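You operate a simulated robot arm through the tools that you are given. There is no shell and no other tool. Be economical: measure what you need, move in short steps, check, and stop when the job is done.

Carry out the task below with a simulated robot arm. There is one attempt and no reset: what you move stays moved.

TASK
Plug the kettle into socket two, boil it, then switch the socket off.
Fine: switch on only once the plug is home; wait till the kettle clicks off; leave the other sockets as they are.
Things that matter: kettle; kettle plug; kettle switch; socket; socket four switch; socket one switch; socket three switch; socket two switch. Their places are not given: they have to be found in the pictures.

It is judged by the outcome, as a careful person would: the job done as asked, and still so three seconds after it is handed in. It fails if anything else is knocked over, pushed out of place, dropped, spilled or broken.

THE ROBOT
A 7-joint arm with a two-finger parallel gripper, fixed in place. Base frame: the origin is at the foot of the arm, x ahead of it, y to its left, z up; the work surface is at about z = 91. Units: cm, degrees, N and s.
With the tool pointing down near the work surface it reaches from about 34 to 78 cm from the base axis. Its first joint turns from -166.0 to 166.0 degrees. Payload 3.91 kg.
Tool frame: the origin (TCP) lies between the finger pads and is the grasp point; the fingertips stand 3 cm ahead of it; z points along the fingers, y is the line along which they close. Largest opening 11 cm; finger width 2, thickness 1; the body of the gripper, 4.8 by 11.2 cm, starts 5.5 cm behind the TCP.
Orientation is that of the tool frame in the base frame, as a unit quaternion [x, y, z, w]. With the fingers straight down and closing along the base's y, the tool's x points along the base's -x, its y along +y and its z along -z.

THE INTERFACE
- The arm moves only by the tool apply_moves. Its argument "rows" is a list of rows, each an object (a shift or turn left out is 0, a gripper value left out holds the last) with "xyz": the shift along the tool's x, y, z in mm, a list of three; "dr": the turn, a rotation vector about the tool's x, y, z in degrees, a list of three; "grip": the opening, from 0 (shut) to 1 (fully open). In form: [{"xyz": [x, y, z], "dr": [wx, wy, wz], "grip": grip}, ...]. A call has 1 to 8 rows; each row is the pose to reach, as a shift and turn from the pose commanded when the call began, along the tool's axes at that moment. A row lasts 0.2 s, in which the tool goes at most 5 cm and 8.6 degrees; a call with a longer step from one row to the next is refused whole, and so is a gripper value outside its range. Where a pose cannot be reached the arm comes as near as it can. A force on the tool above 50 N (or 10 N above the force at the start of the call, whichever is more), or a blocked arm, ends the call early, and 0.2 s more pass. The fingers move at their own pace (about 15.3 cm/s each) and stop on an object; they squeeze with about 22 N. The grip force told is the motor's: it shows also when the fingers shut on nothing. Time passes only in rows, and 0.2 s behind the last, so rows that repeat a pose let the fingers close. It gives the time, the measured TCP pose, the force on the tool (base axes), the opening and the grip force at its end, in the units of the frame above (readings bear some noise), with the torque about the TCP (base axes, N m) and any sound that the robot's microphone picked up.
- Cameras (640 x 400 px; columns grow to the right, rows downward): "scene" is fixed at [40.17, -49.96, 176.22]; the picture's right is [1.00, 0.04, 0.00], its down [0.02, -0.51, -0.86] and it looks along [-0.04, 0.86, -0.51] (base axes); focal length 343 px, centre (320, 200). "wrist" rides on the gripper at [7.7, 0.7, -11.4] in the tool frame; the picture's right is [-0.09, 1.00, 0.00], its down [-0.80, -0.07, -0.59] and it looks along [-0.59, -0.05, 0.80] (tool axes); focal length 270 px, centre (320, 200).
- capture(camera): a new picture of that camera. The clock stands still meanwhile.
- move_column(by): slides the trunk up (or, below 0, down) by that many cm; the arm rides with it, the base frame stays. It gives what a move gives, with no picture.
- probe_pixels(camera, pixels): there is no depth. For up to 12 entries [column, row, z] of the newest picture of that camera ("zoom" is the newest enlarged one), the place [x, y] in the base frame at which the ray of that pixel passes the height z, good to about 0.2 cm. The clock stands still meanwhile.
- inspect(camera, box): a new picture of the part [left, top, right, bottom] of that camera's present view, enlarged. The clock stands still meanwhile.
- close_job(): hands the job in; it is judged then, once.

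Work in short steps. Measure before you move; look again where a grasp or a placing could have gone wrong, and mend it. You have 80 turns and 46 pictures in all, those below and enlarged ones among them. Open the gripper and draw the arm clear of the work before you hand the job in, unless the task says otherwise; then end with one line.

The tools are called after "Request:" as name(argument=value, ...) on one line, values as JSON. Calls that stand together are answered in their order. apply_moves: Moves the arm, as the interface text tells. Its arguments: {"type":"object","properties":{"rows":{"type":"array","items":{"type":"object","properties":{"xyz":{"type":"array","items":{"type":"number"}},"dr":{"type":"array","items":{"type":"number"}},"grip":{"type":"number"}}}}},"required":["rows"]} The other tools are called the same way: move_column (by) slides the trunk up or down; capture (camera) takes a picture; probe_pixels (camera, pixels) gives the place at which the rays of pixels pass given heights; inspect (camera, box) takes an enlarged picture of a part of a camera's view; close_job () hands the job in.

At the start:

```text
t: 0.0
position: [21.97, 34.85, 133.29]
tcp_rot: [0.0, 1.0, 0.0, 0.0]
force: [0.2, 0.2, -0.2]
ft_torque: [0.01, 0.0, 0.01]
grip_width: 10.97
grasp_force: 0.1
trunk travel left (down, up): [-57.5, 3.5]
```

scene: 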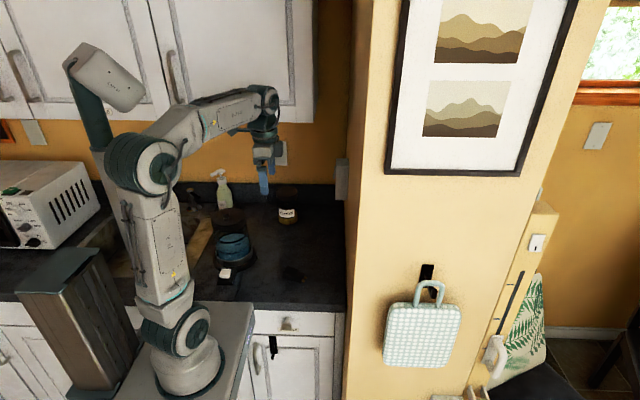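
wrist: 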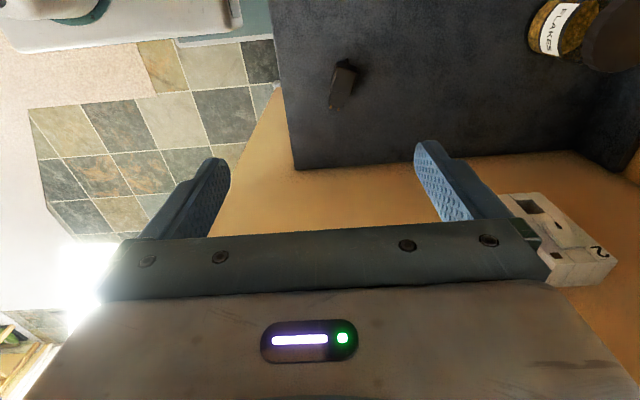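

The scene shows the counter with a kettle-like object near (232,250) and a socket near (340,180); I enlarge these.

Request:
inspect(camera="scene", box=[180, 150, 360, 310])

Request:
inspect(camera="scene", box=[240, 120, 360, 200])

Request:
inspect(camera="wrist", box=[260, 0, 640, 240])

```text
2.50 times, centred on (270, 230) of scene
```

zoom: 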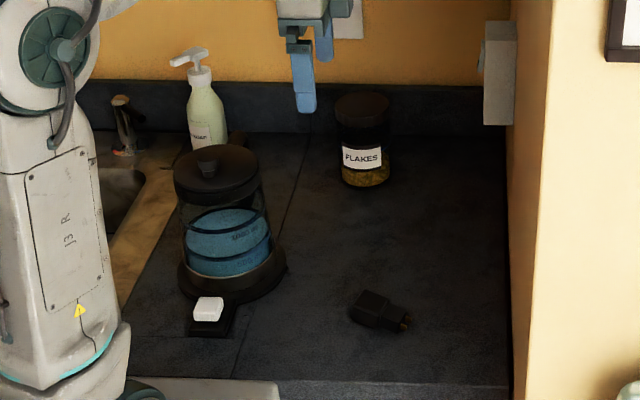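

```text
5.00 times, centred on (300, 160) of scene
```

zoom: 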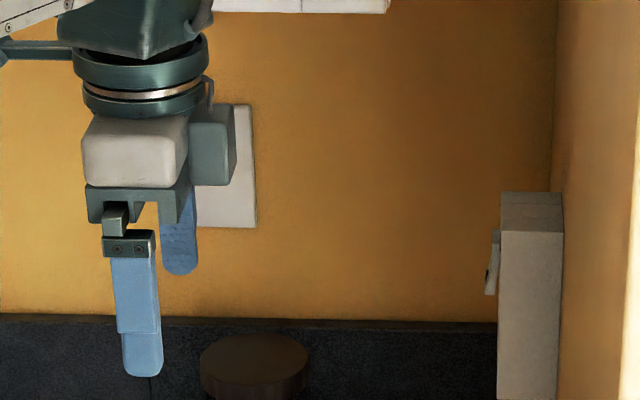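

```text
1.67 times, centred on (450, 120) of wrist
```

zoom: 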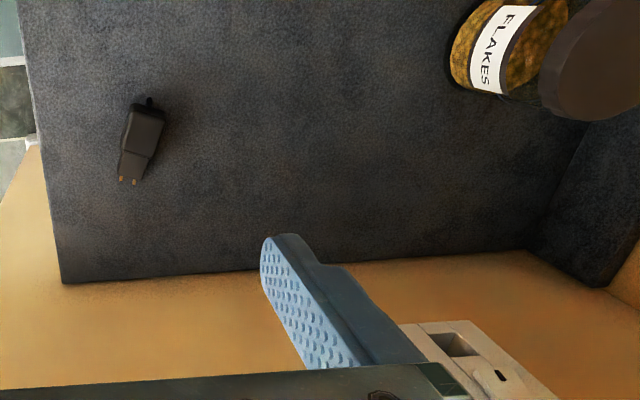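

Sockets box is on the right side wall facing -x (numbered "2" in the wrist picture). I measure the plug, kettle and box.

Request:
probe_pixels(camera="scene", pixels=[[294, 274, 92.5], [303, 279, 92], [226, 273, 94], [232, 262, 91], [286, 222, 91], [343, 306, 91], [346, 190, 91], [341, 200, 91]])

Request:
probe_pixels(camera="wrist", pixels=[[347, 75, 92.5], [337, 105, 92], [295, 168, 91], [570, 150, 91], [555, 280, 110], [555, 280, 120], [555, 280, 115], [600, 250, 115]])

```text
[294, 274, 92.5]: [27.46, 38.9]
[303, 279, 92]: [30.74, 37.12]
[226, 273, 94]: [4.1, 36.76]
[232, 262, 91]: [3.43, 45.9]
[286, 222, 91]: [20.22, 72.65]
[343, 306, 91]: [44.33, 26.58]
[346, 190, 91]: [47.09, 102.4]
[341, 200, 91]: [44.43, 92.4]
```

```text
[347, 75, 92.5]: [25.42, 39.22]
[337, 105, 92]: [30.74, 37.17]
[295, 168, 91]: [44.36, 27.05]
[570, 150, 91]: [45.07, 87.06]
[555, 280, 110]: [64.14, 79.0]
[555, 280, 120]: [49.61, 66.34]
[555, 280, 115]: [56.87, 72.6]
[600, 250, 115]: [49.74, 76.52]
```

Wall is at x≈44.4, box about y≈60, z≈120. I tilt the tool toward the wall and shift in y to see the box face squarely.

Request:
apply_moves(rows=[{"xyz": [0, 30, -10], "dr": [0, -8.5, 0]}, {"xyz": [0, 60, -20], "dr": [0, -17, 0]}, {"xyz": [0, 90, -30], "dr": [0, -25.5, 0]}, {"xyz": [0, 120, -40], "dr": [0, -34, 0]}, {"xyz": [0, 150, -50], "dr": [0, -42, 0]}, {"xyz": [0, 180, -50], "dr": [0, -48, 0]}])

Request:
capture(camera="wrist")

```text
t: 1.5
position: [22.32, 51.16, 138.82]
tcp_rot: [0.006, 0.915, -0.005, 0.404]
force: [1.4, -52.0, -8.3]
ft_torque: [1.62, -0.33, 2.55]
grip_width: 8.43
grasp_force: 0.0
trunk travel left (down, up): [-57.5, 3.5]
stopped in row 6: the force on the tool passed its limit at 54 N (the readings are from after the stop); the commanded pose is now the measured one
```

```text
40 pictures are left
```

wrist: 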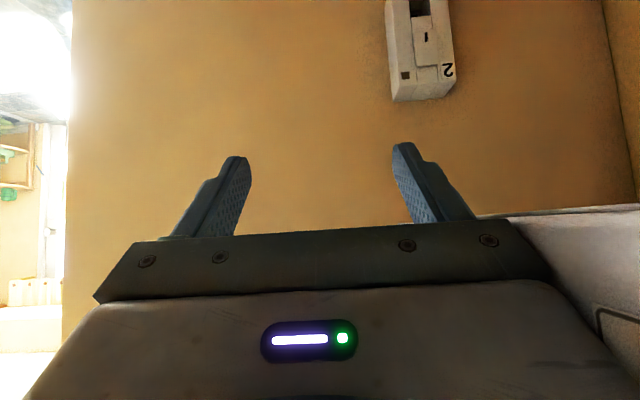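

The left finger touched a wall cupboard (force −52 N in y). I back off in −y and then descend to look at the box.

Request:
apply_moves(rows=[{"xyz": [0, -40, 0]}, {"xyz": [0, -70, 0]}, {"xyz": [0, -70, 0]}])

Request:
capture(camera="scene")

```text
t: 2.3
position: [21.97, 45.54, 138.25]
tcp_rot: [0.001, 0.914, -0.005, 0.405]
force: [0.7, 0.0, 0.6]
ft_torque: [0.03, -0.01, 0.0]
grip_width: 10.98
grasp_force: 0.2
trunk travel left (down, up): [-57.5, 3.5]
```

```text
39 pictures are left
```

scene: 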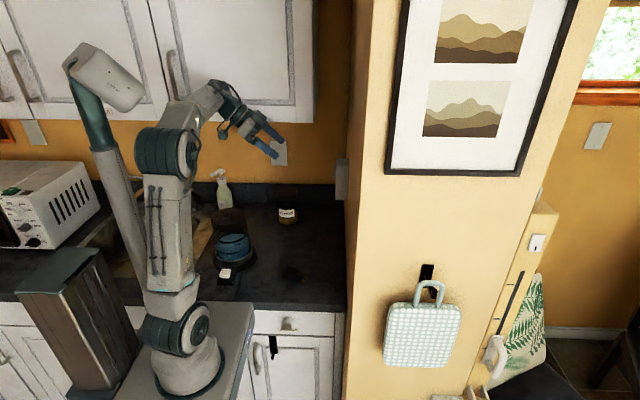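

Clear again (force ~0). Descend 14 cm at this y to see the whole box.

Request:
apply_moves(rows=[{"xyz": [30, 0, 27]}, {"xyz": [60, 0, 54]}, {"xyz": [88, 0, 80]}, {"xyz": [104, 0, 94]}, {"xyz": [104, 0, 94]}])

Request:
capture(camera="wrist")

```text
t: 3.5
position: [21.87, 45.43, 124.1]
tcp_rot: [0.002, 0.914, -0.006, 0.405]
force: [-0.5, 1.2, 0.4]
ft_torque: [0.0, 0.0, 0.01]
grip_width: 10.99
grasp_force: 0.0
trunk travel left (down, up): [-57.5, 3.5]
```

```text
38 pictures are left
```

wrist: 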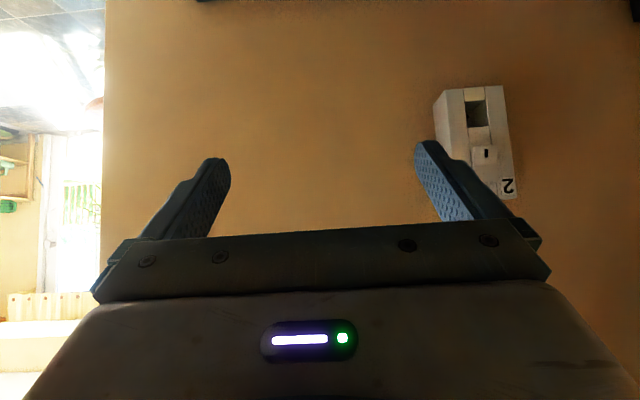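

This is a single unit marked "2" with a recess below and a switch above. I enlarge it.

Request:
inspect(camera="wrist", box=[410, 70, 540, 210])

```text
2.86 times, centred on (475, 140) of wrist
```

zoom: 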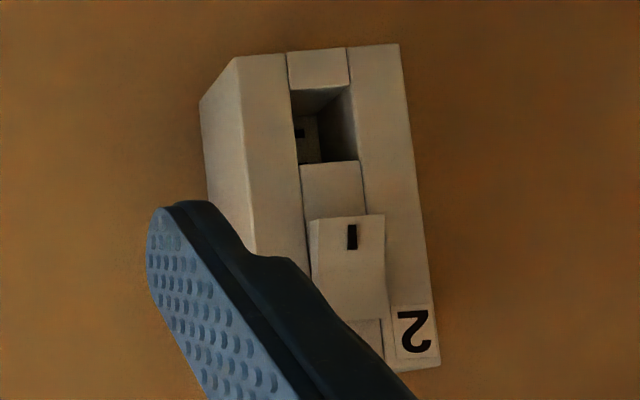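

I measure rays to socket features from this zoom, and the box's front edge in the scene picture, to triangulate.

Request:
probe_pixels(camera="zoom", pixels=[[237, 55, 112], [237, 55, 116], [400, 43, 112], [400, 43, 116], [440, 368, 122], [440, 368, 125], [290, 92, 113], [290, 92, 116], [357, 160, 116], [357, 160, 119], [384, 215, 118], [384, 215, 121]])

Request:
inspect(camera="scene", box=[300, 140, 380, 220])

```text
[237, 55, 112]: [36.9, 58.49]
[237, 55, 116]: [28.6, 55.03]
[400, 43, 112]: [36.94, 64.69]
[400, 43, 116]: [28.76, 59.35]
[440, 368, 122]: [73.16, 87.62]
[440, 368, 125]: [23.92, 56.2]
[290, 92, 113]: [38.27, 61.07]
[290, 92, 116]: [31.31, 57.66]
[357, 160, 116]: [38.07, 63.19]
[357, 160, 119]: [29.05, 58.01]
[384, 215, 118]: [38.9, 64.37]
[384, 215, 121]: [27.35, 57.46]
```

```text
5.00 times, centred on (340, 180) of scene
```

zoom: 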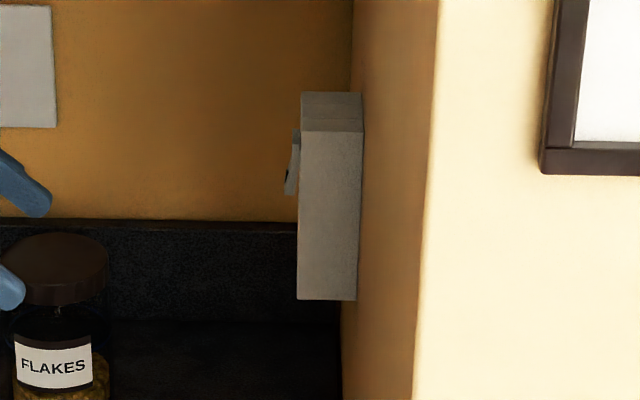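

The near-lower front corner of the box is at zoom (297,299), top at (302,130); probing.

Request:
probe_pixels(camera="zoom", pixels=[[297, 299, 110], [297, 299, 112], [357, 300, 110], [302, 130, 122], [302, 130, 124], [363, 132, 124], [301, 93, 124], [286, 195, 118], [299, 130, 122]])

```text
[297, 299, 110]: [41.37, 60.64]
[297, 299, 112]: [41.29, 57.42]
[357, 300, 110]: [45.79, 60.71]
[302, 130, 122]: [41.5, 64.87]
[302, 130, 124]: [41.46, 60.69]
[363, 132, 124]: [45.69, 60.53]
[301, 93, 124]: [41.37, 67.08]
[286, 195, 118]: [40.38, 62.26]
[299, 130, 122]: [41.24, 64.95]
```

Socket 2: front plane x≈41.4, recess y 62.6–65.1, z 111.7–114.9; rocker below edge sticking out at z≈117.5. Now I go above the plug near (28,38) for a close look with the tool vertical.

Request:
apply_moves(rows=[{"xyz": [17, -10, 26], "dr": [0, 6.9, 0]}, {"xyz": [35, -20, 51], "dr": [0, 13.7, 0]}, {"xyz": [52, -30, 77], "dr": [0, 20.5, 0]}, {"xyz": [69, -40, 102], "dr": [0, 27.3, 0]}, {"xyz": [86, -50, 128], "dr": [0, 34.1, 0]}, {"xyz": [104, -60, 153], "dr": [0, 41, 0]}, {"xyz": [121, -70, 179], "dr": [0, 47.8, 0]}, {"xyz": [121, -70, 179], "dr": [0, 47.8, 0]}])

Request:
inspect(camera="wrist", box=[220, 50, 420, 200])

```text
t: 5.3
position: [27.0, 38.15, 103.26]
tcp_rot: [0.004, 1.0, -0.004, -0.001]
force: [0.9, 0.6, 0.5]
ft_torque: [0.0, -0.02, 0.02]
grip_width: 11.0
grasp_force: 0.1
trunk travel left (down, up): [-57.5, 3.5]
```

```text
2.67 times, centred on (320, 125) of wrist
```

zoom: 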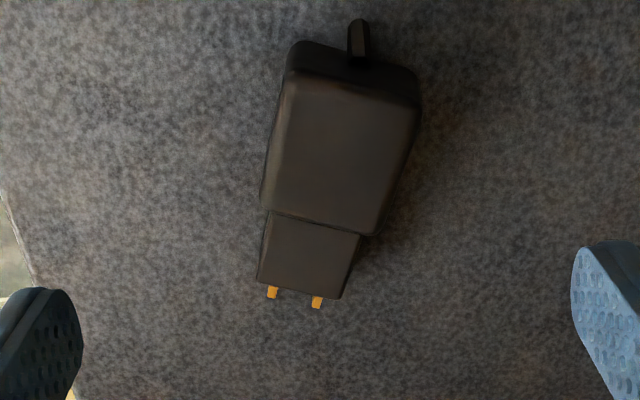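

The plug has a wide body, a narrower nose and two pins side by side. I measure its corners and enlarge it in the scene view for its height.

Request:
probe_pixels(camera="zoom", pixels=[[273, 212, 93], [360, 234, 93], [341, 298, 93], [258, 282, 93], [262, 203, 94], [368, 235, 94], [415, 105, 94], [290, 75, 94], [272, 298, 92.5], [316, 307, 92.5], [358, 22, 92.5]])

Request:
inspect(camera="scene", box=[270, 250, 330, 290])

```text
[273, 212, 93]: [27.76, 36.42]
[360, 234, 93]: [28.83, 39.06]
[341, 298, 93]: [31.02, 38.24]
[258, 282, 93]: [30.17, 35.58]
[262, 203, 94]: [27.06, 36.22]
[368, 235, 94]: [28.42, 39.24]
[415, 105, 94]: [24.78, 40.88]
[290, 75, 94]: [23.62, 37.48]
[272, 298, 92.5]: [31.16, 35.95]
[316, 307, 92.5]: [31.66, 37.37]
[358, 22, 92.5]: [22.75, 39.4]
```

```text
10.00 times, centred on (300, 270) of scene
```

zoom: 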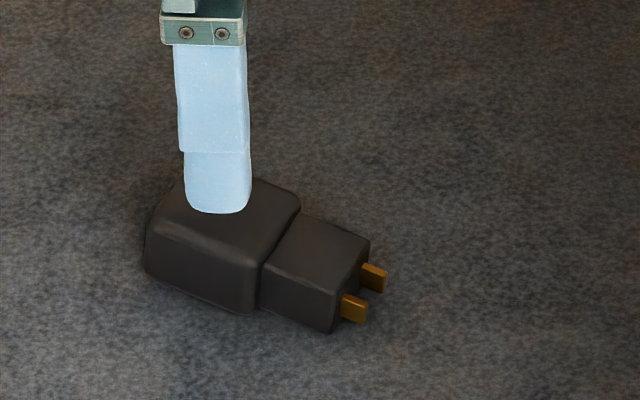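

The nose is wider than tall as it lies, while the recess is taller than wide, so the plug must be rolled 90° about its pins. I check plug heights by probing the same corners in the scene zoom.

Request:
probe_pixels(camera="zoom", pixels=[[370, 240, 93], [370, 240, 94], [333, 290, 93], [333, 290, 94], [330, 333, 91], [330, 333, 91.5], [258, 265, 94], [258, 265, 93], [250, 314, 91], [145, 275, 91], [366, 308, 92]])

Request:
inspect(camera="wrist", box=[290, 80, 370, 170])

```text
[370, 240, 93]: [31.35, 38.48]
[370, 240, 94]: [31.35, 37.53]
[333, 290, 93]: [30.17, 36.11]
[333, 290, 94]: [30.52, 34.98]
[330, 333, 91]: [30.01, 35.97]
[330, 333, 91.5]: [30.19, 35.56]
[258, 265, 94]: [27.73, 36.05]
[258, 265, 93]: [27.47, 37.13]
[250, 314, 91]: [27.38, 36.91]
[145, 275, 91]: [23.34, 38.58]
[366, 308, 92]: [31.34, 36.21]
```

```text
4.44 times, centred on (330, 125) of wrist
```

zoom: 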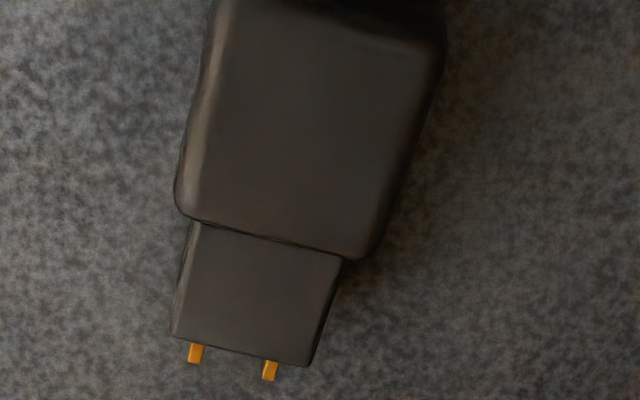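

Nose ≈2.75 wide × 1.95 high, plug axis yaw ≈ −19.6°, body centre near (26,38.5). I align above the plug with yaw and a 15° back-tilt so the hand will later stay clear of the wall.

Request:
apply_moves(rows=[{"xyz": [4, 1, 10], "dr": [0.64, -3.72, 4.9]}, {"xyz": [7, 3, 20], "dr": [1.28, -7.44, 9.75]}, {"xyz": [11, 4, 30], "dr": [1.93, -11.15, 14.6]}, {"xyz": [14.7, 5.2, 42], "dr": [2.57, -14.87, 19.5]}, {"xyz": [14.7, 5.2, 42], "dr": [2.57, -14.87, 19.5]}])

Request:
capture(camera="wrist")

Request:
inspect(camera="scene", box=[200, 180, 360, 300])

```text
t: 6.5
position: [25.71, 38.55, 99.2]
tcp_rot: [0.173, 0.976, -0.026, 0.13]
force: [0.4, 0.2, -0.9]
ft_torque: [-0.02, -0.01, 0.0]
grip_width: 11.0
grasp_force: 0.1
trunk travel left (down, up): [-57.5, 3.5]
```

```text
32 pictures are left
```

wrist: 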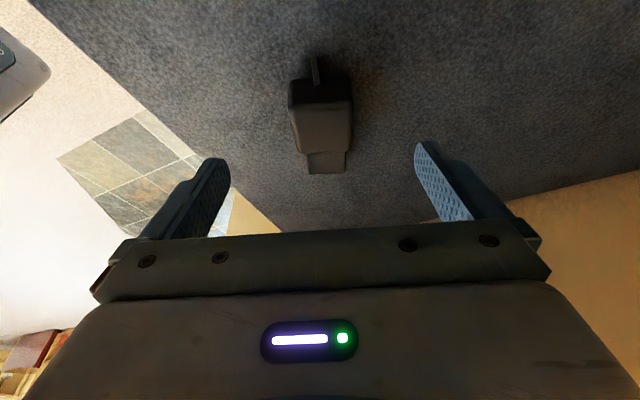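

```text
3.33 times, centred on (280, 240) of scene
```

zoom: 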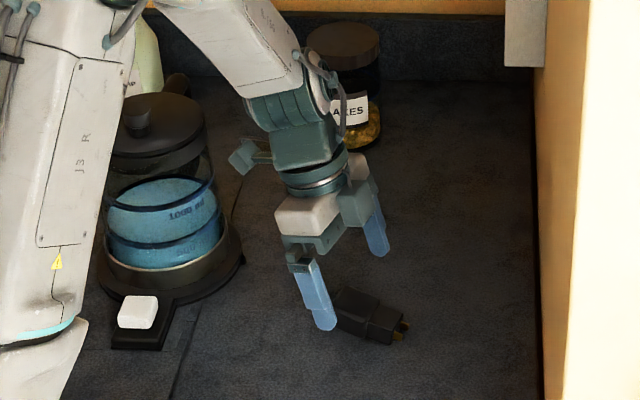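

Well aligned (plug centred at column ~320 between the fingers) and the hand clears the kettle. I descend to z≈94.5 and close.

Request:
apply_moves(rows=[{"xyz": [5, 0.3, 15]}, {"xyz": [10, 0.7, 32]}, {"xyz": [14, 0.7, 45]}, {"xyz": [14, 0.7, 45]}, {"xyz": [14, 0.7, 45], "grip": 0.2}, {"xyz": [14, 0.7, 45], "grip": 0.1}, {"xyz": [14, 0.7, 45], "grip": 0.1}])

Request:
inspect(camera="scene", box=[250, 220, 350, 290])

```text
t: 8.1
position: [25.47, 38.78, 94.41]
tcp_rot: [0.173, 0.976, -0.027, 0.129]
force: [0.1, 0.2, 0.9]
ft_torque: [0.02, -0.07, 0.01]
grip_width: 3.94
grasp_force: 21.9
trunk travel left (down, up): [-57.5, 3.5]
```

```text
5.71 times, centred on (300, 255) of scene
```

zoom: 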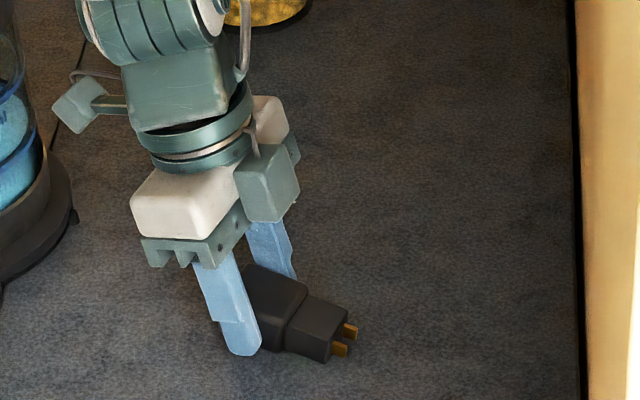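

Plug is held (width 3.94, 21.9 N). I lift it 14 cm straight up.

Request:
apply_moves(rows=[{"xyz": [-5, 0, -19]}, {"xyz": [-14, 0, -53]}, {"xyz": [-23, 0, -87]}, {"xyz": [-32, 0, -120]}, {"xyz": [-36, 0, -135]}, {"xyz": [-36, 0, -135]}])

Request:
capture(camera="wrist")

```text
t: 9.5
position: [25.34, 38.94, 108.49]
tcp_rot: [0.172, 0.976, -0.027, 0.13]
force: [-0.2, -0.2, -0.9]
ft_torque: [0.01, 0.04, 0.0]
grip_width: 3.95
grasp_force: 22.2
trunk travel left (down, up): [-57.5, 3.5]
```

```text
29 pictures are left
```

wrist: 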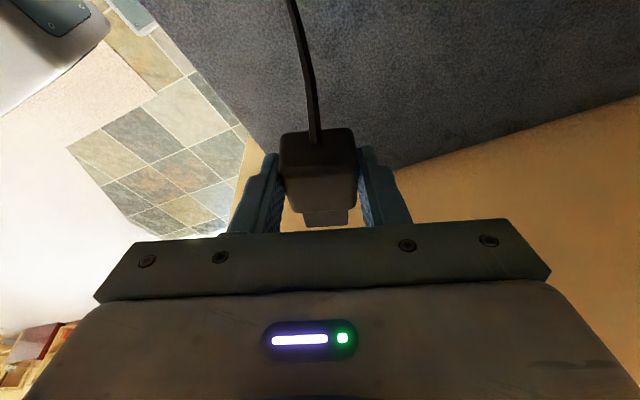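

The plug has a cord trailing to the kettle; force is nil. I roll halfway (46°) while moving toward the socket.

Request:
apply_moves(rows=[{"xyz": [0, 14, -7], "dr": [-7.5, 1.28, 0.68]}, {"xyz": [-1, 27, -14], "dr": [-15, 2.56, 1.37]}, {"xyz": [-1, 41, -20], "dr": [-22.5, 3.84, 2.05]}, {"xyz": [-2, 55, -27], "dr": [-30, 5.12, 2.73]}, {"xyz": [-2, 68, -34], "dr": [-37.5, 6.4, 3.42]}, {"xyz": [-2.7, 82, -40.7], "dr": [-45, 7.69, 4.1]}, {"xyz": [-2.7, 82, -40.7], "dr": [-45, 7.69, 4.1]}])

Request:
capture(camera="scene")

```text
t: 11.1
position: [27.43, 46.9, 112.22]
tcp_rot: [0.145, 0.911, 0.365, 0.123]
force: [0.6, -0.2, -0.7]
ft_torque: [0.01, -0.01, -0.01]
grip_width: 3.96
grasp_force: 22.1
trunk travel left (down, up): [-57.5, 3.5]
```

```text
28 pictures are left
```

scene: 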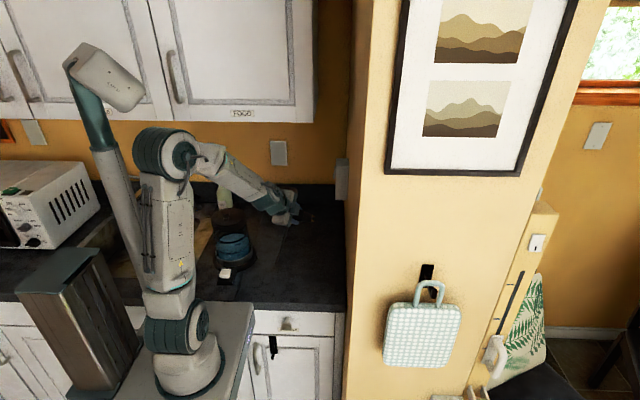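

On track. I finish the roll while moving to about (32, 56, 113.3).

Request:
apply_moves(rows=[{"xyz": [-2, 13, 11], "dr": [-7.5, 1.28, 0.68]}, {"xyz": [-4, 26, 22], "dr": [-15, 2.56, 1.37]}, {"xyz": [-6, 39, 32], "dr": [-22.5, 3.84, 2.05]}, {"xyz": [-8, 52, 43], "dr": [-30, 5.12, 2.73]}, {"xyz": [-10, 65, 54], "dr": [-37.5, 6.4, 3.42]}, {"xyz": [-11.7, 78.7, 64.7], "dr": [-45, 7.69, 4.1]}, {"xyz": [-11.7, 78.7, 64.7], "dr": [-45, 7.69, 4.1]}])

Request:
capture(camera="wrist")

Request:
inspect(camera="scene", box=[260, 150, 360, 230])

```text
t: 12.7
position: [32.01, 56.21, 113.42]
tcp_rot: [0.095, 0.703, 0.698, 0.096]
force: [1.1, 0.0, -0.8]
ft_torque: [-0.03, 0.01, 0.0]
grip_width: 3.95
grasp_force: 21.9
trunk travel left (down, up): [-57.5, 3.5]
```

```text
27 pictures are left
```

wrist: 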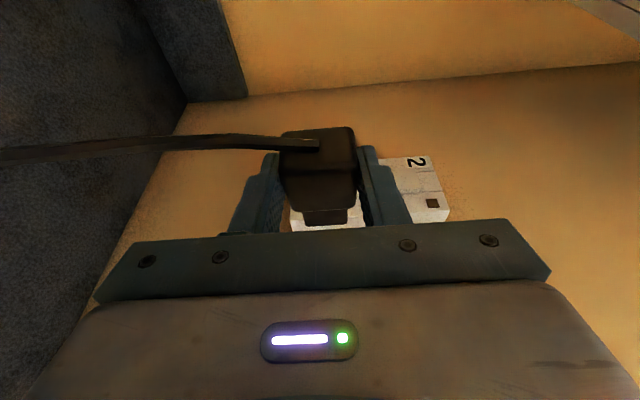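

```text
5.00 times, centred on (310, 190) of scene
```

zoom: 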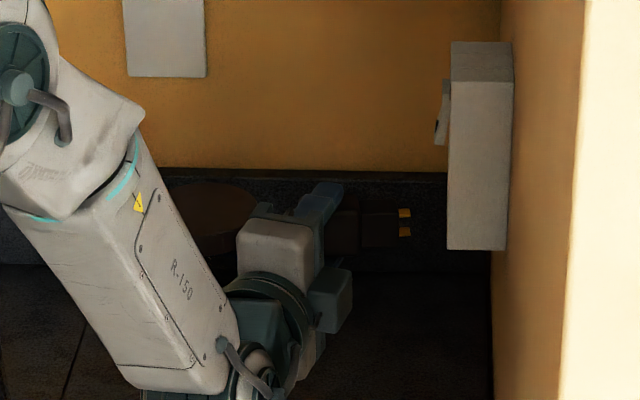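

The plug is now rolled with pins facing the socket, stacked vertically. Before inserting I step back (−5 cm y, −9 cm z) to see the recess squarely and refine its position.

Request:
apply_moves(rows=[{"xyz": [-4, -30, -16]}, {"xyz": [-9, -60, -32]}, {"xyz": [-13, -90, -48]}, {"xyz": [-13, -90, -48]}])

Request:
inspect(camera="wrist", box=[370, 110, 500, 200])

```text
t: 13.7
position: [31.95, 50.94, 104.44]
tcp_rot: [0.095, 0.703, 0.698, 0.094]
force: [-0.7, 0.0, -1.0]
ft_torque: [-0.03, 0.05, -0.01]
grip_width: 3.96
grasp_force: 22.0
trunk travel left (down, up): [-57.5, 3.5]
```

```text
4.44 times, centred on (435, 155) of wrist
```

zoom: 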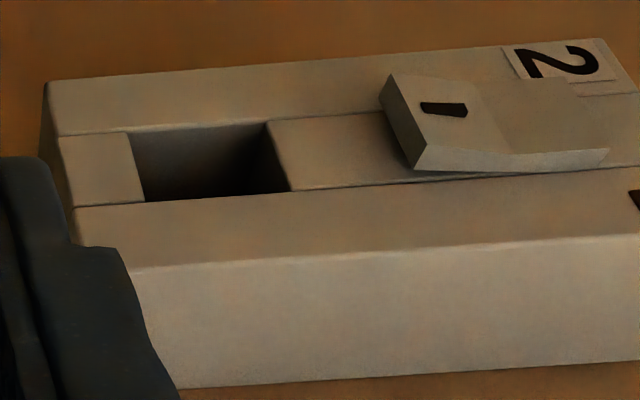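

The recess and rocker ("I" mark at its protruding lower end = off now) are clear. I probe the recess corners.

Request:
probe_pixels(camera="zoom", pixels=[[145, 201, 111], [145, 201, 112], [291, 191, 114], [291, 191, 115], [127, 132, 111], [127, 132, 112], [268, 121, 114], [268, 121, 115], [427, 168, 117], [427, 168, 118], [605, 40, 123], [605, 40, 124]])

Request:
inspect(camera="scene", box=[310, 145, 374, 185])

```text
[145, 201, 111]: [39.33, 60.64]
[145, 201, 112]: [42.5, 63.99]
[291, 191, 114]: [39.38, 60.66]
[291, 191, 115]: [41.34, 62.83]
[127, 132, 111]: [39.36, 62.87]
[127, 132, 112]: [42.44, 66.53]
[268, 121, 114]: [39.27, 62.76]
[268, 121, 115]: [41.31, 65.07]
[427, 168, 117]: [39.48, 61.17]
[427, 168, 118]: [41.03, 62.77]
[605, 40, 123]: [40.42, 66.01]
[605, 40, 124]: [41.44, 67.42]
```

```text
10.00 times, centred on (342, 165) of scene
```

zoom: 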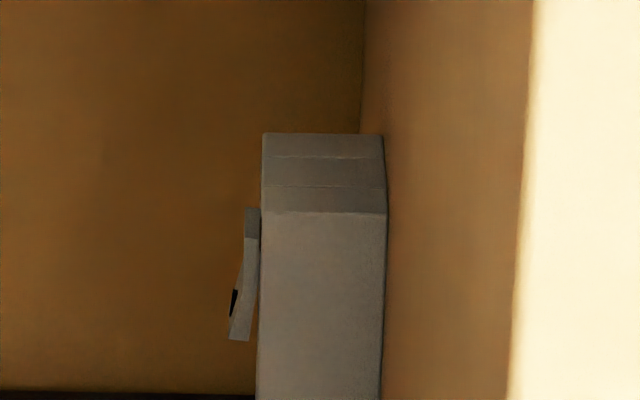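

Recess: centre y≈64.05, z≈113.35, 2.35×3.4. I check where the plug nose really is in the hand with a scene zoom.

Request:
inspect(camera="scene", box=[285, 195, 349, 235])

Request:
inspect(camera="wrist", box=[240, 110, 400, 230])

```text
10.00 times, centred on (317, 215) of scene
```

zoom: 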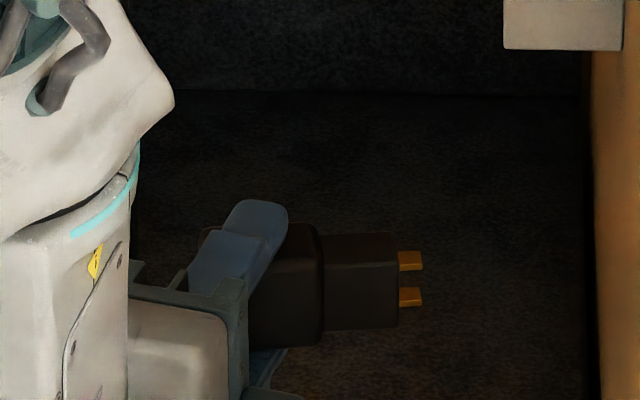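

```text
3.33 times, centred on (320, 170) of wrist
```

zoom: 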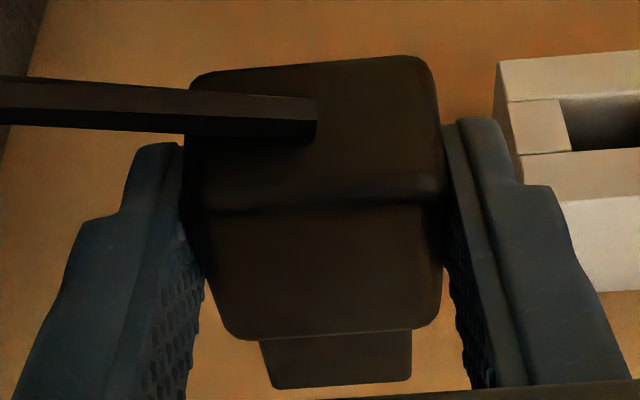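

Pins at zoom (411,260) and (411,297). Probe their midpoint at z=104.4 to get plug-axis y.

Request:
probe_pixels(camera="zoom", pixels=[[411, 278.5, 104.4], [411, 278.5, 104.2], [422, 257, 105.2], [397, 280, 104.4]])

Request:
probe_pixels(camera="scene", pixels=[[326.1, 222.85, 104.4], [320, 230, 104.4]])

```text
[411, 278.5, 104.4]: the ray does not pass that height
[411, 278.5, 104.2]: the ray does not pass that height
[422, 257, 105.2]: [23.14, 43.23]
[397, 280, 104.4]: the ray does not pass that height
```

```text
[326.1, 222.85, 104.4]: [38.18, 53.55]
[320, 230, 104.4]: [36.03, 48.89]
```

Plug axis sits ≈2.05 cm beyond TCP along y; so TCP goal is y=62.0, z=113.35. I move to a pre-insert pose at x=33.0.

Request:
apply_moves(rows=[{"xyz": [4, 30, 5]}, {"xyz": [5, 65, 20]}, {"xyz": [8, 89.9, 45]}, {"xyz": [14, 89.9, 80]}, {"xyz": [19.2, 89.9, 108.9]}, {"xyz": [19.2, 89.9, 108.9]}])

Request:
inspect(camera="scene", box=[293, 160, 357, 200])

Request:
inspect(camera="wrist", box=[240, 110, 400, 230])

```text
t: 15.1
position: [33.2, 62.07, 113.35]
tcp_rot: [0.095, 0.703, 0.698, 0.096]
force: [-0.6, 0.5, -1.0]
ft_torque: [-0.02, 0.03, 0.01]
grip_width: 3.97
grasp_force: 22.4
trunk travel left (down, up): [-57.5, 3.5]
```

```text
10.00 times, centred on (325, 180) of scene
```

zoom: 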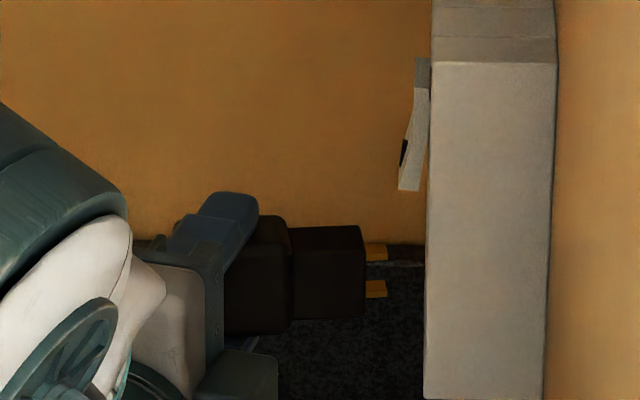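

```text
3.33 times, centred on (320, 170) of wrist
```

zoom: 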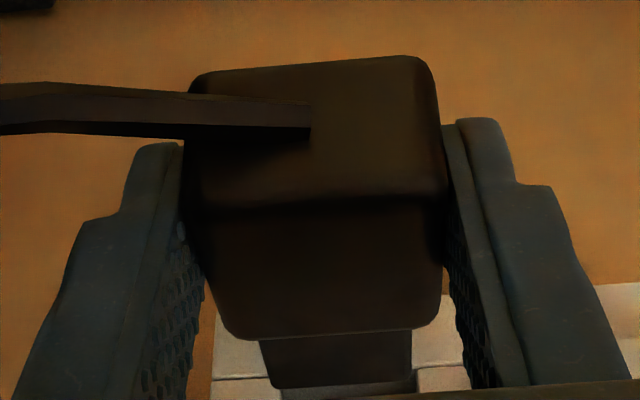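

Alignment looks good: recess in wrist zoom spans ≈ cols 283–417 behind nose 262–411 (perspective accounted). I advance 3 cm along +x gently and watch the force.

Request:
apply_moves(rows=[{"xyz": [-7.7, 0, 2.1]}, {"xyz": [-14.4, 0, 4.0]}, {"xyz": [-19.3, 0, 5.3]}, {"xyz": [-24, 0, 6.6]}, {"xyz": [-28.9, 0, 8]}, {"xyz": [-28.9, 0, 8]}])

Request:
inspect(camera="wrist", box=[240, 110, 400, 230])

```text
t: 16.5
position: [35.87, 62.06, 113.42]
tcp_rot: [0.092, 0.704, 0.698, 0.095]
force: [-15.4, -3.6, -3.6]
ft_torque: [-0.09, 0.08, 0.28]
grip_width: 3.95
grasp_force: 21.9
trunk travel left (down, up): [-57.5, 3.5]
```

```text
3.33 times, centred on (320, 170) of wrist
```

zoom: 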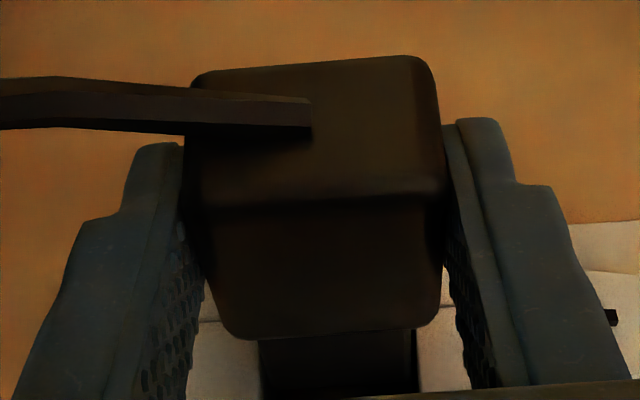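

Contact: −15 N in x, torque implies the nose touches the recess's far (+y) edge. I back off 5 mm, shift −2 mm in y, and push forward again gently.

Request:
apply_moves(rows=[{"xyz": [4.8, 0, -1.3]}, {"xyz": [7.2, 0, -3.9]}, {"xyz": [3.4, 0, -2.8]}, {"xyz": [-0.5, 0, -1.8]}, {"xyz": [-3.4, 0, -1.1]}, {"xyz": [-6.3, 0, -0.3]}, {"xyz": [-6.3, 0, -0.3]}])

```text
t: 18.1
position: [36.94, 61.7, 113.31]
tcp_rot: [0.095, 0.703, 0.698, 0.096]
force: [-0.3, -4.5, -0.1]
ft_torque: [0.05, 0.05, -0.26]
grip_width: 3.99
grasp_force: 22.0
trunk travel left (down, up): [-57.5, 3.5]
```

It slid in (x=36.94, no axial force), with a slight +y wall rub. I shift −1 mm y and continue another 1.2 cm.

Request:
apply_moves(rows=[{"xyz": [-0.3, 0, -1]}, {"xyz": [-4.1, 0, 0.1]}, {"xyz": [-8, 0, 1.2]}, {"xyz": [-11.8, 0, 2.2]}, {"xyz": [-11.8, 0, 2.2]}])

```text
t: 19.3
position: [37.79, 61.79, 113.38]
tcp_rot: [0.094, 0.703, 0.698, 0.095]
force: [-5.7, -4.5, -1.0]
ft_torque: [0.17, 0.01, -0.17]
grip_width: 3.93
grasp_force: 22.2
trunk travel left (down, up): [-57.5, 3.5]
```

Pins seem to be meeting the slots (−5.7 N). I push on 5 mm more.

Request:
apply_moves(rows=[{"xyz": [-2.2, 0, -0.1]}, {"xyz": [-4.6, 0, 0.5]}, {"xyz": [-4.6, 0, 0.5]}])

Request:
inspect(camera="wrist", box=[240, 110, 400, 230])

Request:
inspect(camera="scene", box=[293, 160, 357, 200])

```text
t: 20.1
position: [38.06, 61.8, 113.47]
tcp_rot: [0.094, 0.703, 0.698, 0.096]
force: [-16.1, 1.4, -2.9]
ft_torque: [0.16, 0.15, 0.05]
grip_width: 3.94
grasp_force: 21.9
trunk travel left (down, up): [-57.5, 3.5]
```

```text
3.33 times, centred on (320, 170) of wrist
```

zoom: 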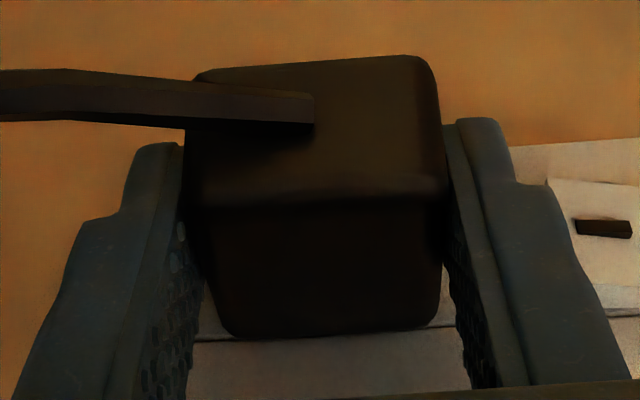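

```text
10.00 times, centred on (325, 180) of scene
```

zoom: 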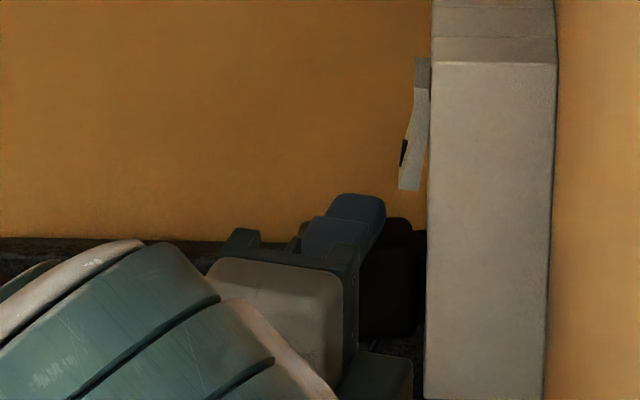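

About 4–5 mm gap remains (body edge col 414 vs box 426). I keep pushing, with force watched.

Request:
apply_moves(rows=[{"xyz": [-2.9, 0, 0.8]}, {"xyz": [-5.8, 0, 1.6]}, {"xyz": [-5.8, 0, 1.6]}])

Request:
inspect(camera="scene", box=[293, 160, 357, 200])

```text
t: 20.9
position: [38.81, 61.59, 113.47]
tcp_rot: [0.094, 0.703, 0.699, 0.095]
force: [-15.0, 2.3, -2.1]
ft_torque: [0.05, 0.06, 0.16]
grip_width: 3.95
grasp_force: 21.8
trunk travel left (down, up): [-57.5, 3.5]
```

```text
10.00 times, centred on (325, 180) of scene
```

zoom: 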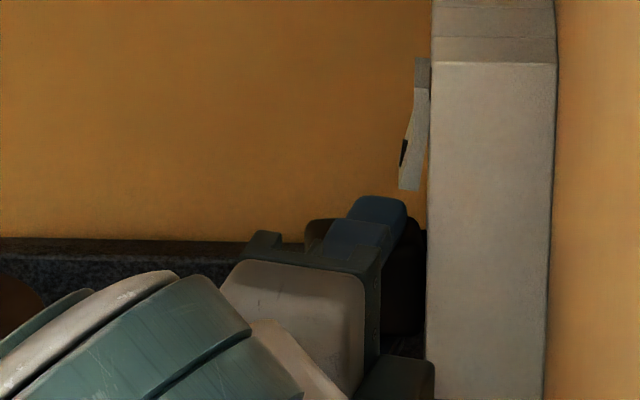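

The fingers may have slipped forward slightly on the body. I look at the gap close-up.

Request:
inspect(camera="wrist", box=[240, 110, 400, 230])

Request:
inspect(camera="scene", box=[319, 175, 345, 201])

```text
3.33 times, centred on (320, 170) of wrist
```

zoom: 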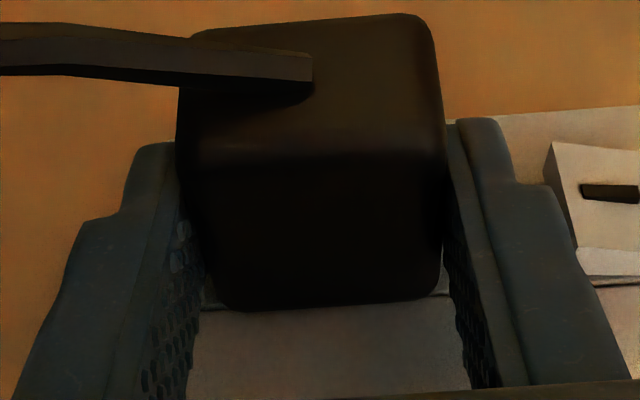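

```text
15.38 times, centred on (332, 188) of scene
```

zoom: 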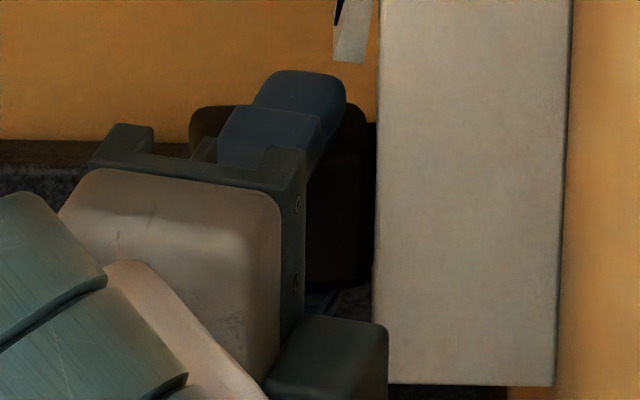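

The rear face shows ~0.7 cm of slip, so the plug may not be fully home. I release (limited opening to stay below the rocker) and back out, then examine.

Request:
apply_moves(rows=[{"xyz": [0, 0, 0], "grip": 0.42}, {"xyz": [0, 0, 0], "grip": 0.42}, {"xyz": [0, 0, -15]}, {"xyz": [0, 0, -40]}, {"xyz": [0, 0, -70]}, {"xyz": [0, 0, -70]}])

Request:
inspect(camera="scene", box=[283, 155, 363, 205])

Request:
capture(camera="wrist")

```text
t: 22.3
position: [37.22, 54.96, 113.45]
tcp_rot: [0.095, 0.703, 0.698, 0.097]
force: [-0.2, -0.5, 0.3]
ft_torque: [0.0, -0.03, 0.0]
grip_width: 4.63
grasp_force: 0.0
trunk travel left (down, up): [-57.5, 3.5]
```

```text
8.00 times, centred on (323, 180) of scene
```

zoom: 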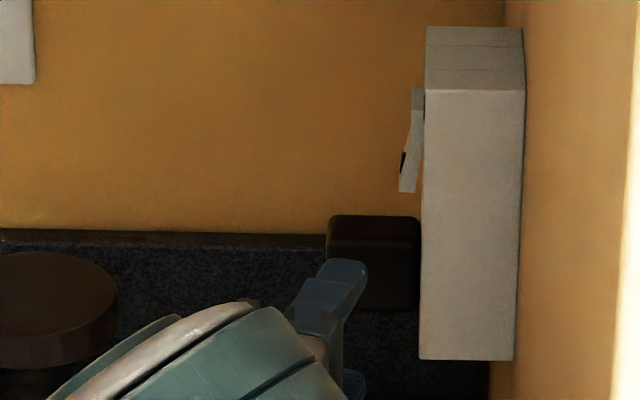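

```text
12 pictures are left
```

wrist: 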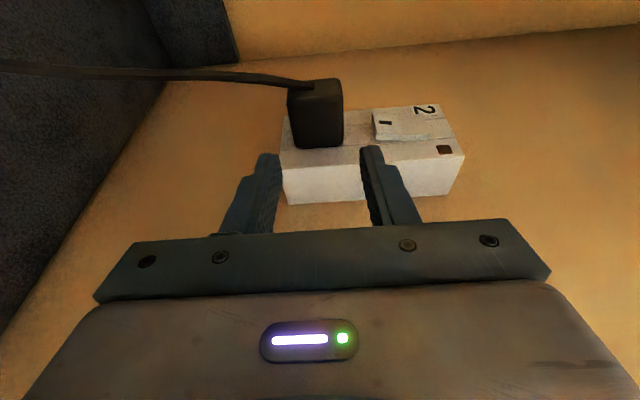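

In the scene zoom the plug body (cols 327–420) now looks flush with the box front (421). To be certain it is home I push its rear face gently with closed fingers, staying beside the hanging cord.

Request:
apply_moves(rows=[{"xyz": [22, 2, -6], "grip": 0}, {"xyz": [44.3, 5, -12.2], "grip": 0}, {"xyz": [51.6, 5, 14]}, {"xyz": [58.9, 5, 40.8]}, {"xyz": [45, 5, 44.6]}, {"xyz": [39.6, 5, 46.1]}, {"xyz": [33.9, 5, 47.7]}, {"xyz": [33.9, 5, 47.7]}])

```text
t: 24.1
position: [35.06, 60.43, 113.84]
tcp_rot: [0.095, 0.704, 0.698, 0.096]
force: [-1.7, -0.2, -0.7]
ft_torque: [-0.05, 0.02, 0.05]
grip_width: 0.04
grasp_force: 22.1
trunk travel left (down, up): [-57.5, 3.5]
```

Near contact (x=35.06, −1.7 N). I push forward 12 mm in steps to see whether the plug moves.

Request:
apply_moves(rows=[{"xyz": [-3.9, 0, 1.1]}, {"xyz": [-7.7, 0, 2.1]}, {"xyz": [-11.6, 0, 3.2]}, {"xyz": [-11.6, 0, 3.2]}])

```text
t: 25.1
position: [35.17, 60.49, 113.82]
tcp_rot: [0.089, 0.705, 0.697, 0.091]
force: [-41.2, -8.0, -3.8]
ft_torque: [-0.07, 0.09, 1.02]
grip_width: 0.02
grasp_force: 21.9
trunk travel left (down, up): [-57.5, 3.5]
```

41 N and only 1 mm of movement (arm flex): the plug is firmly home. I back off, rise to z≈118.8 and come in front of the rocker's lower "I" end.

Request:
apply_moves(rows=[{"xyz": [19.3, 0, -5.3]}, {"xyz": [27, 0, -7.4]}, {"xyz": [27, 25, -7.4]}, {"xyz": [27, 50, -7.4]}, {"xyz": [15.9, 50, 5]}, {"xyz": [2.4, 50, 8.7]}, {"xyz": [-9, 50, 11.9]}, {"xyz": [-9, 50, 11.9]}])

Request:
inspect(camera="scene", box=[293, 150, 357, 190])

```text
t: 26.9
position: [37.7, 61.41, 118.99]
tcp_rot: [0.095, 0.703, 0.698, 0.095]
force: [-0.2, 1.3, -0.3]
ft_torque: [0.01, 0.03, 0.01]
grip_width: 0.01
grasp_force: 21.6
trunk travel left (down, up): [-57.5, 3.5]
```

```text
10.00 times, centred on (325, 170) of scene
```

zoom: 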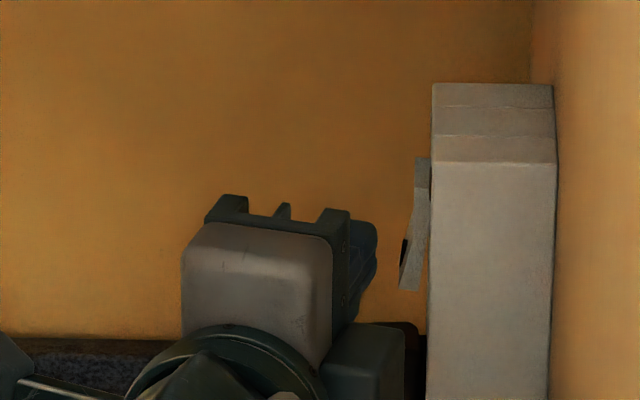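

Finger tip (col 378) faces the rocker's lower end (col 400, rows 240–290). I press forward ~2 cm.

Request:
apply_moves(rows=[{"xyz": [-5.8, 0, 1.6]}, {"xyz": [-10.6, 0, 2.9]}, {"xyz": [-15.4, 0, 4.2]}, {"xyz": [-19.3, 0, 5.3]}, {"xyz": [-19.3, 0, 5.3]}])

```text
t: 28.1
position: [38.79, 61.53, 118.96]
tcp_rot: [0.09, 0.705, 0.697, 0.093]
force: [-34.1, -6.5, -7.5]
ft_torque: [-0.04, 0.05, 0.79]
grip_width: 0.0
grasp_force: 22.0
trunk travel left (down, up): [-57.5, 3.5]
```

−34 N at x=38.79. I back off 2 cm and look whether the rocker toggled.

Request:
apply_moves(rows=[{"xyz": [10, 0, -2.7]}, {"xyz": [25, 0, -6.8]}, {"xyz": [25, 0, -6.8]}])

Request:
inspect(camera="scene", box=[293, 150, 357, 190])

```text
t: 28.9
position: [36.98, 61.44, 118.96]
tcp_rot: [0.095, 0.703, 0.698, 0.096]
force: [0.4, 0.2, 0.3]
ft_torque: [0.01, 0.01, 0.0]
grip_width: 0.0
grasp_force: 21.7
trunk travel left (down, up): [-57.5, 3.5]
```

```text
10.00 times, centred on (325, 170) of scene
```

zoom: 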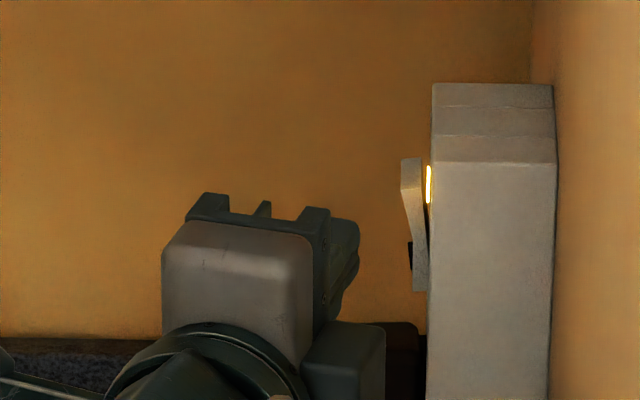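

The rocker has flipped: its top is out and an indicator glows — socket two is on. Now I retreat from the socket, rolling the tool back toward vertical on the way to the kettle switch.

Request:
apply_moves(rows=[{"xyz": [11, 0, -43]}, {"xyz": [20, -2, -80]}, {"xyz": [29, -4, -114], "dr": [8.13, 1.1, -1.1]}, {"xyz": [37, -6, -148], "dr": [16.26, 2.2, -2.2]}, {"xyz": [46, -8, -182], "dr": [24.4, 3.3, -3.3]}, {"xyz": [54.5, -10, -216], "dr": [32.5, 4.4, -4.4]}, {"xyz": [54.5, -10, -216], "dr": [40.6, 5.5, -5.5]}, {"xyz": [54.5, -10, -216], "dr": [48.8, 6.6, -6.6]}])

```text
t: 30.7
position: [25.76, 41.93, 118.05]
tcp_rot: [0.046, 0.937, 0.342, 0.047]
force: [0.1, -0.5, -0.4]
ft_torque: [-0.01, 0.01, 0.03]
grip_width: 0.0
grasp_force: 21.6
trunk travel left (down, up): [-57.5, 3.5]
```

Now finish bringing the tool vertical while moving to view the kettle switch from above at (4, 33, 124).

Request:
apply_moves(rows=[{"xyz": [33, -7, -21], "dr": [8.1, 1.1, -1.1]}, {"xyz": [67, -14, -43], "dr": [16.2, 2.2, -2.2]}, {"xyz": [101, -20, -64], "dr": [24.4, 3.3, -3.3]}, {"xyz": [134, -27, -86], "dr": [32.5, 4.4, -4.4]}, {"xyz": [168, -34, -107], "dr": [40.6, 5.5, -5.5]}, {"xyz": [201.5, -41.1, -128.4], "dr": [40.6, 5.5, -5.5]}, {"xyz": [201.5, -41.1, -128.4], "dr": [40.6, 5.5, -5.5]}])

Request:
capture(camera="wrist")

```text
t: 32.3
position: [3.93, 33.02, 124.08]
tcp_rot: [0.001, 1.0, -0.005, 0.0]
force: [0.6, 0.7, 0.6]
ft_torque: [-0.03, -0.01, 0.02]
grip_width: 0.0
grasp_force: 22.1
trunk travel left (down, up): [-57.5, 3.5]
```

```text
9 pictures are left
```

wrist: 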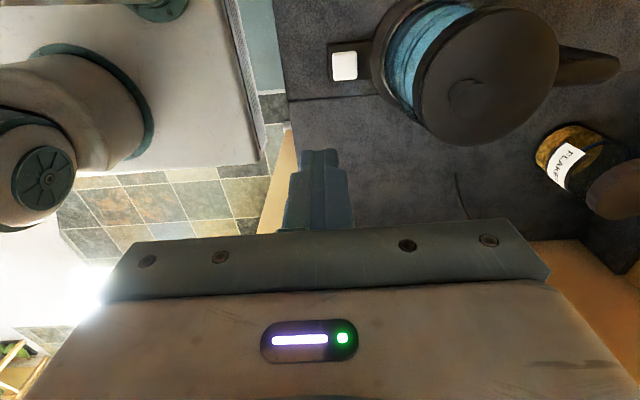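

The white switch is at pixel (344,66). I locate it in both cameras and enlarge it in the scene.

Request:
probe_pixels(camera="wrist", pixels=[[344, 66, 94], [331, 55, 94], [357, 78, 94], [344, 66, 95], [331, 55, 95], [357, 78, 95]])

Request:
inspect(camera="scene", box=[205, 255, 245, 295])

```text
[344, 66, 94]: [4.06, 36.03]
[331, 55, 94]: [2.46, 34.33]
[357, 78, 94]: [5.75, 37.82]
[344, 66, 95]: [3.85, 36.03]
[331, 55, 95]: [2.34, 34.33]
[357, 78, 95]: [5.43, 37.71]
```

```text
10.00 times, centred on (225, 275) of scene
```

zoom: 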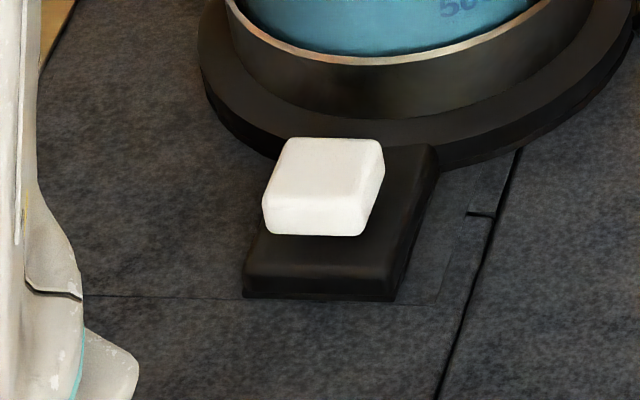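

Switch top centre ≈ (3.9, 36.0, z≈94.7). The wide hand would hit the kettle, so I yaw −90° with a 15° tilt before descending.

Request:
apply_moves(rows=[{"dr": [-1.07, -1.07, -8.13]}, {"dr": [-2.14, -2.14, -16.25]}, {"dr": [-3.2, -3.2, -24.4]}, {"dr": [-4.3, -4.3, -32.5]}, {"dr": [-5.35, -5.35, -40.6]}, {"dr": [-6.4, -6.4, -48.8]}, {"dr": [-7.5, -7.5, -56.9]}, {"dr": [-8.56, -8.56, -65]}])

Request:
apply_moves(rows=[{"dr": [-1.07, -1.07, -8.13]}, {"dr": [-2.14, -2.14, -16.25]}, {"dr": [-3.24, -3.24, -24.4]}, {"dr": [-3.24, -3.24, -24.4]}])

```text
t: 34.1
position: [4.19, 33.09, 124.1]
tcp_rot: [-0.537, 0.838, 0.067, 0.069]
force: [-1.3, 0.6, 0.1]
ft_torque: [-0.05, 0.02, -0.02]
grip_width: 0.0
grasp_force: 22.4
trunk travel left (down, up): [-57.5, 3.5]
```

```text
t: 35.1
position: [4.15, 33.07, 124.07]
tcp_rot: [-0.701, 0.701, 0.09, 0.09]
force: [0.9, -0.9, -1.0]
ft_torque: [0.02, -0.01, -0.02]
grip_width: 0.0
grasp_force: 22.3
trunk travel left (down, up): [-57.5, 3.5]
```

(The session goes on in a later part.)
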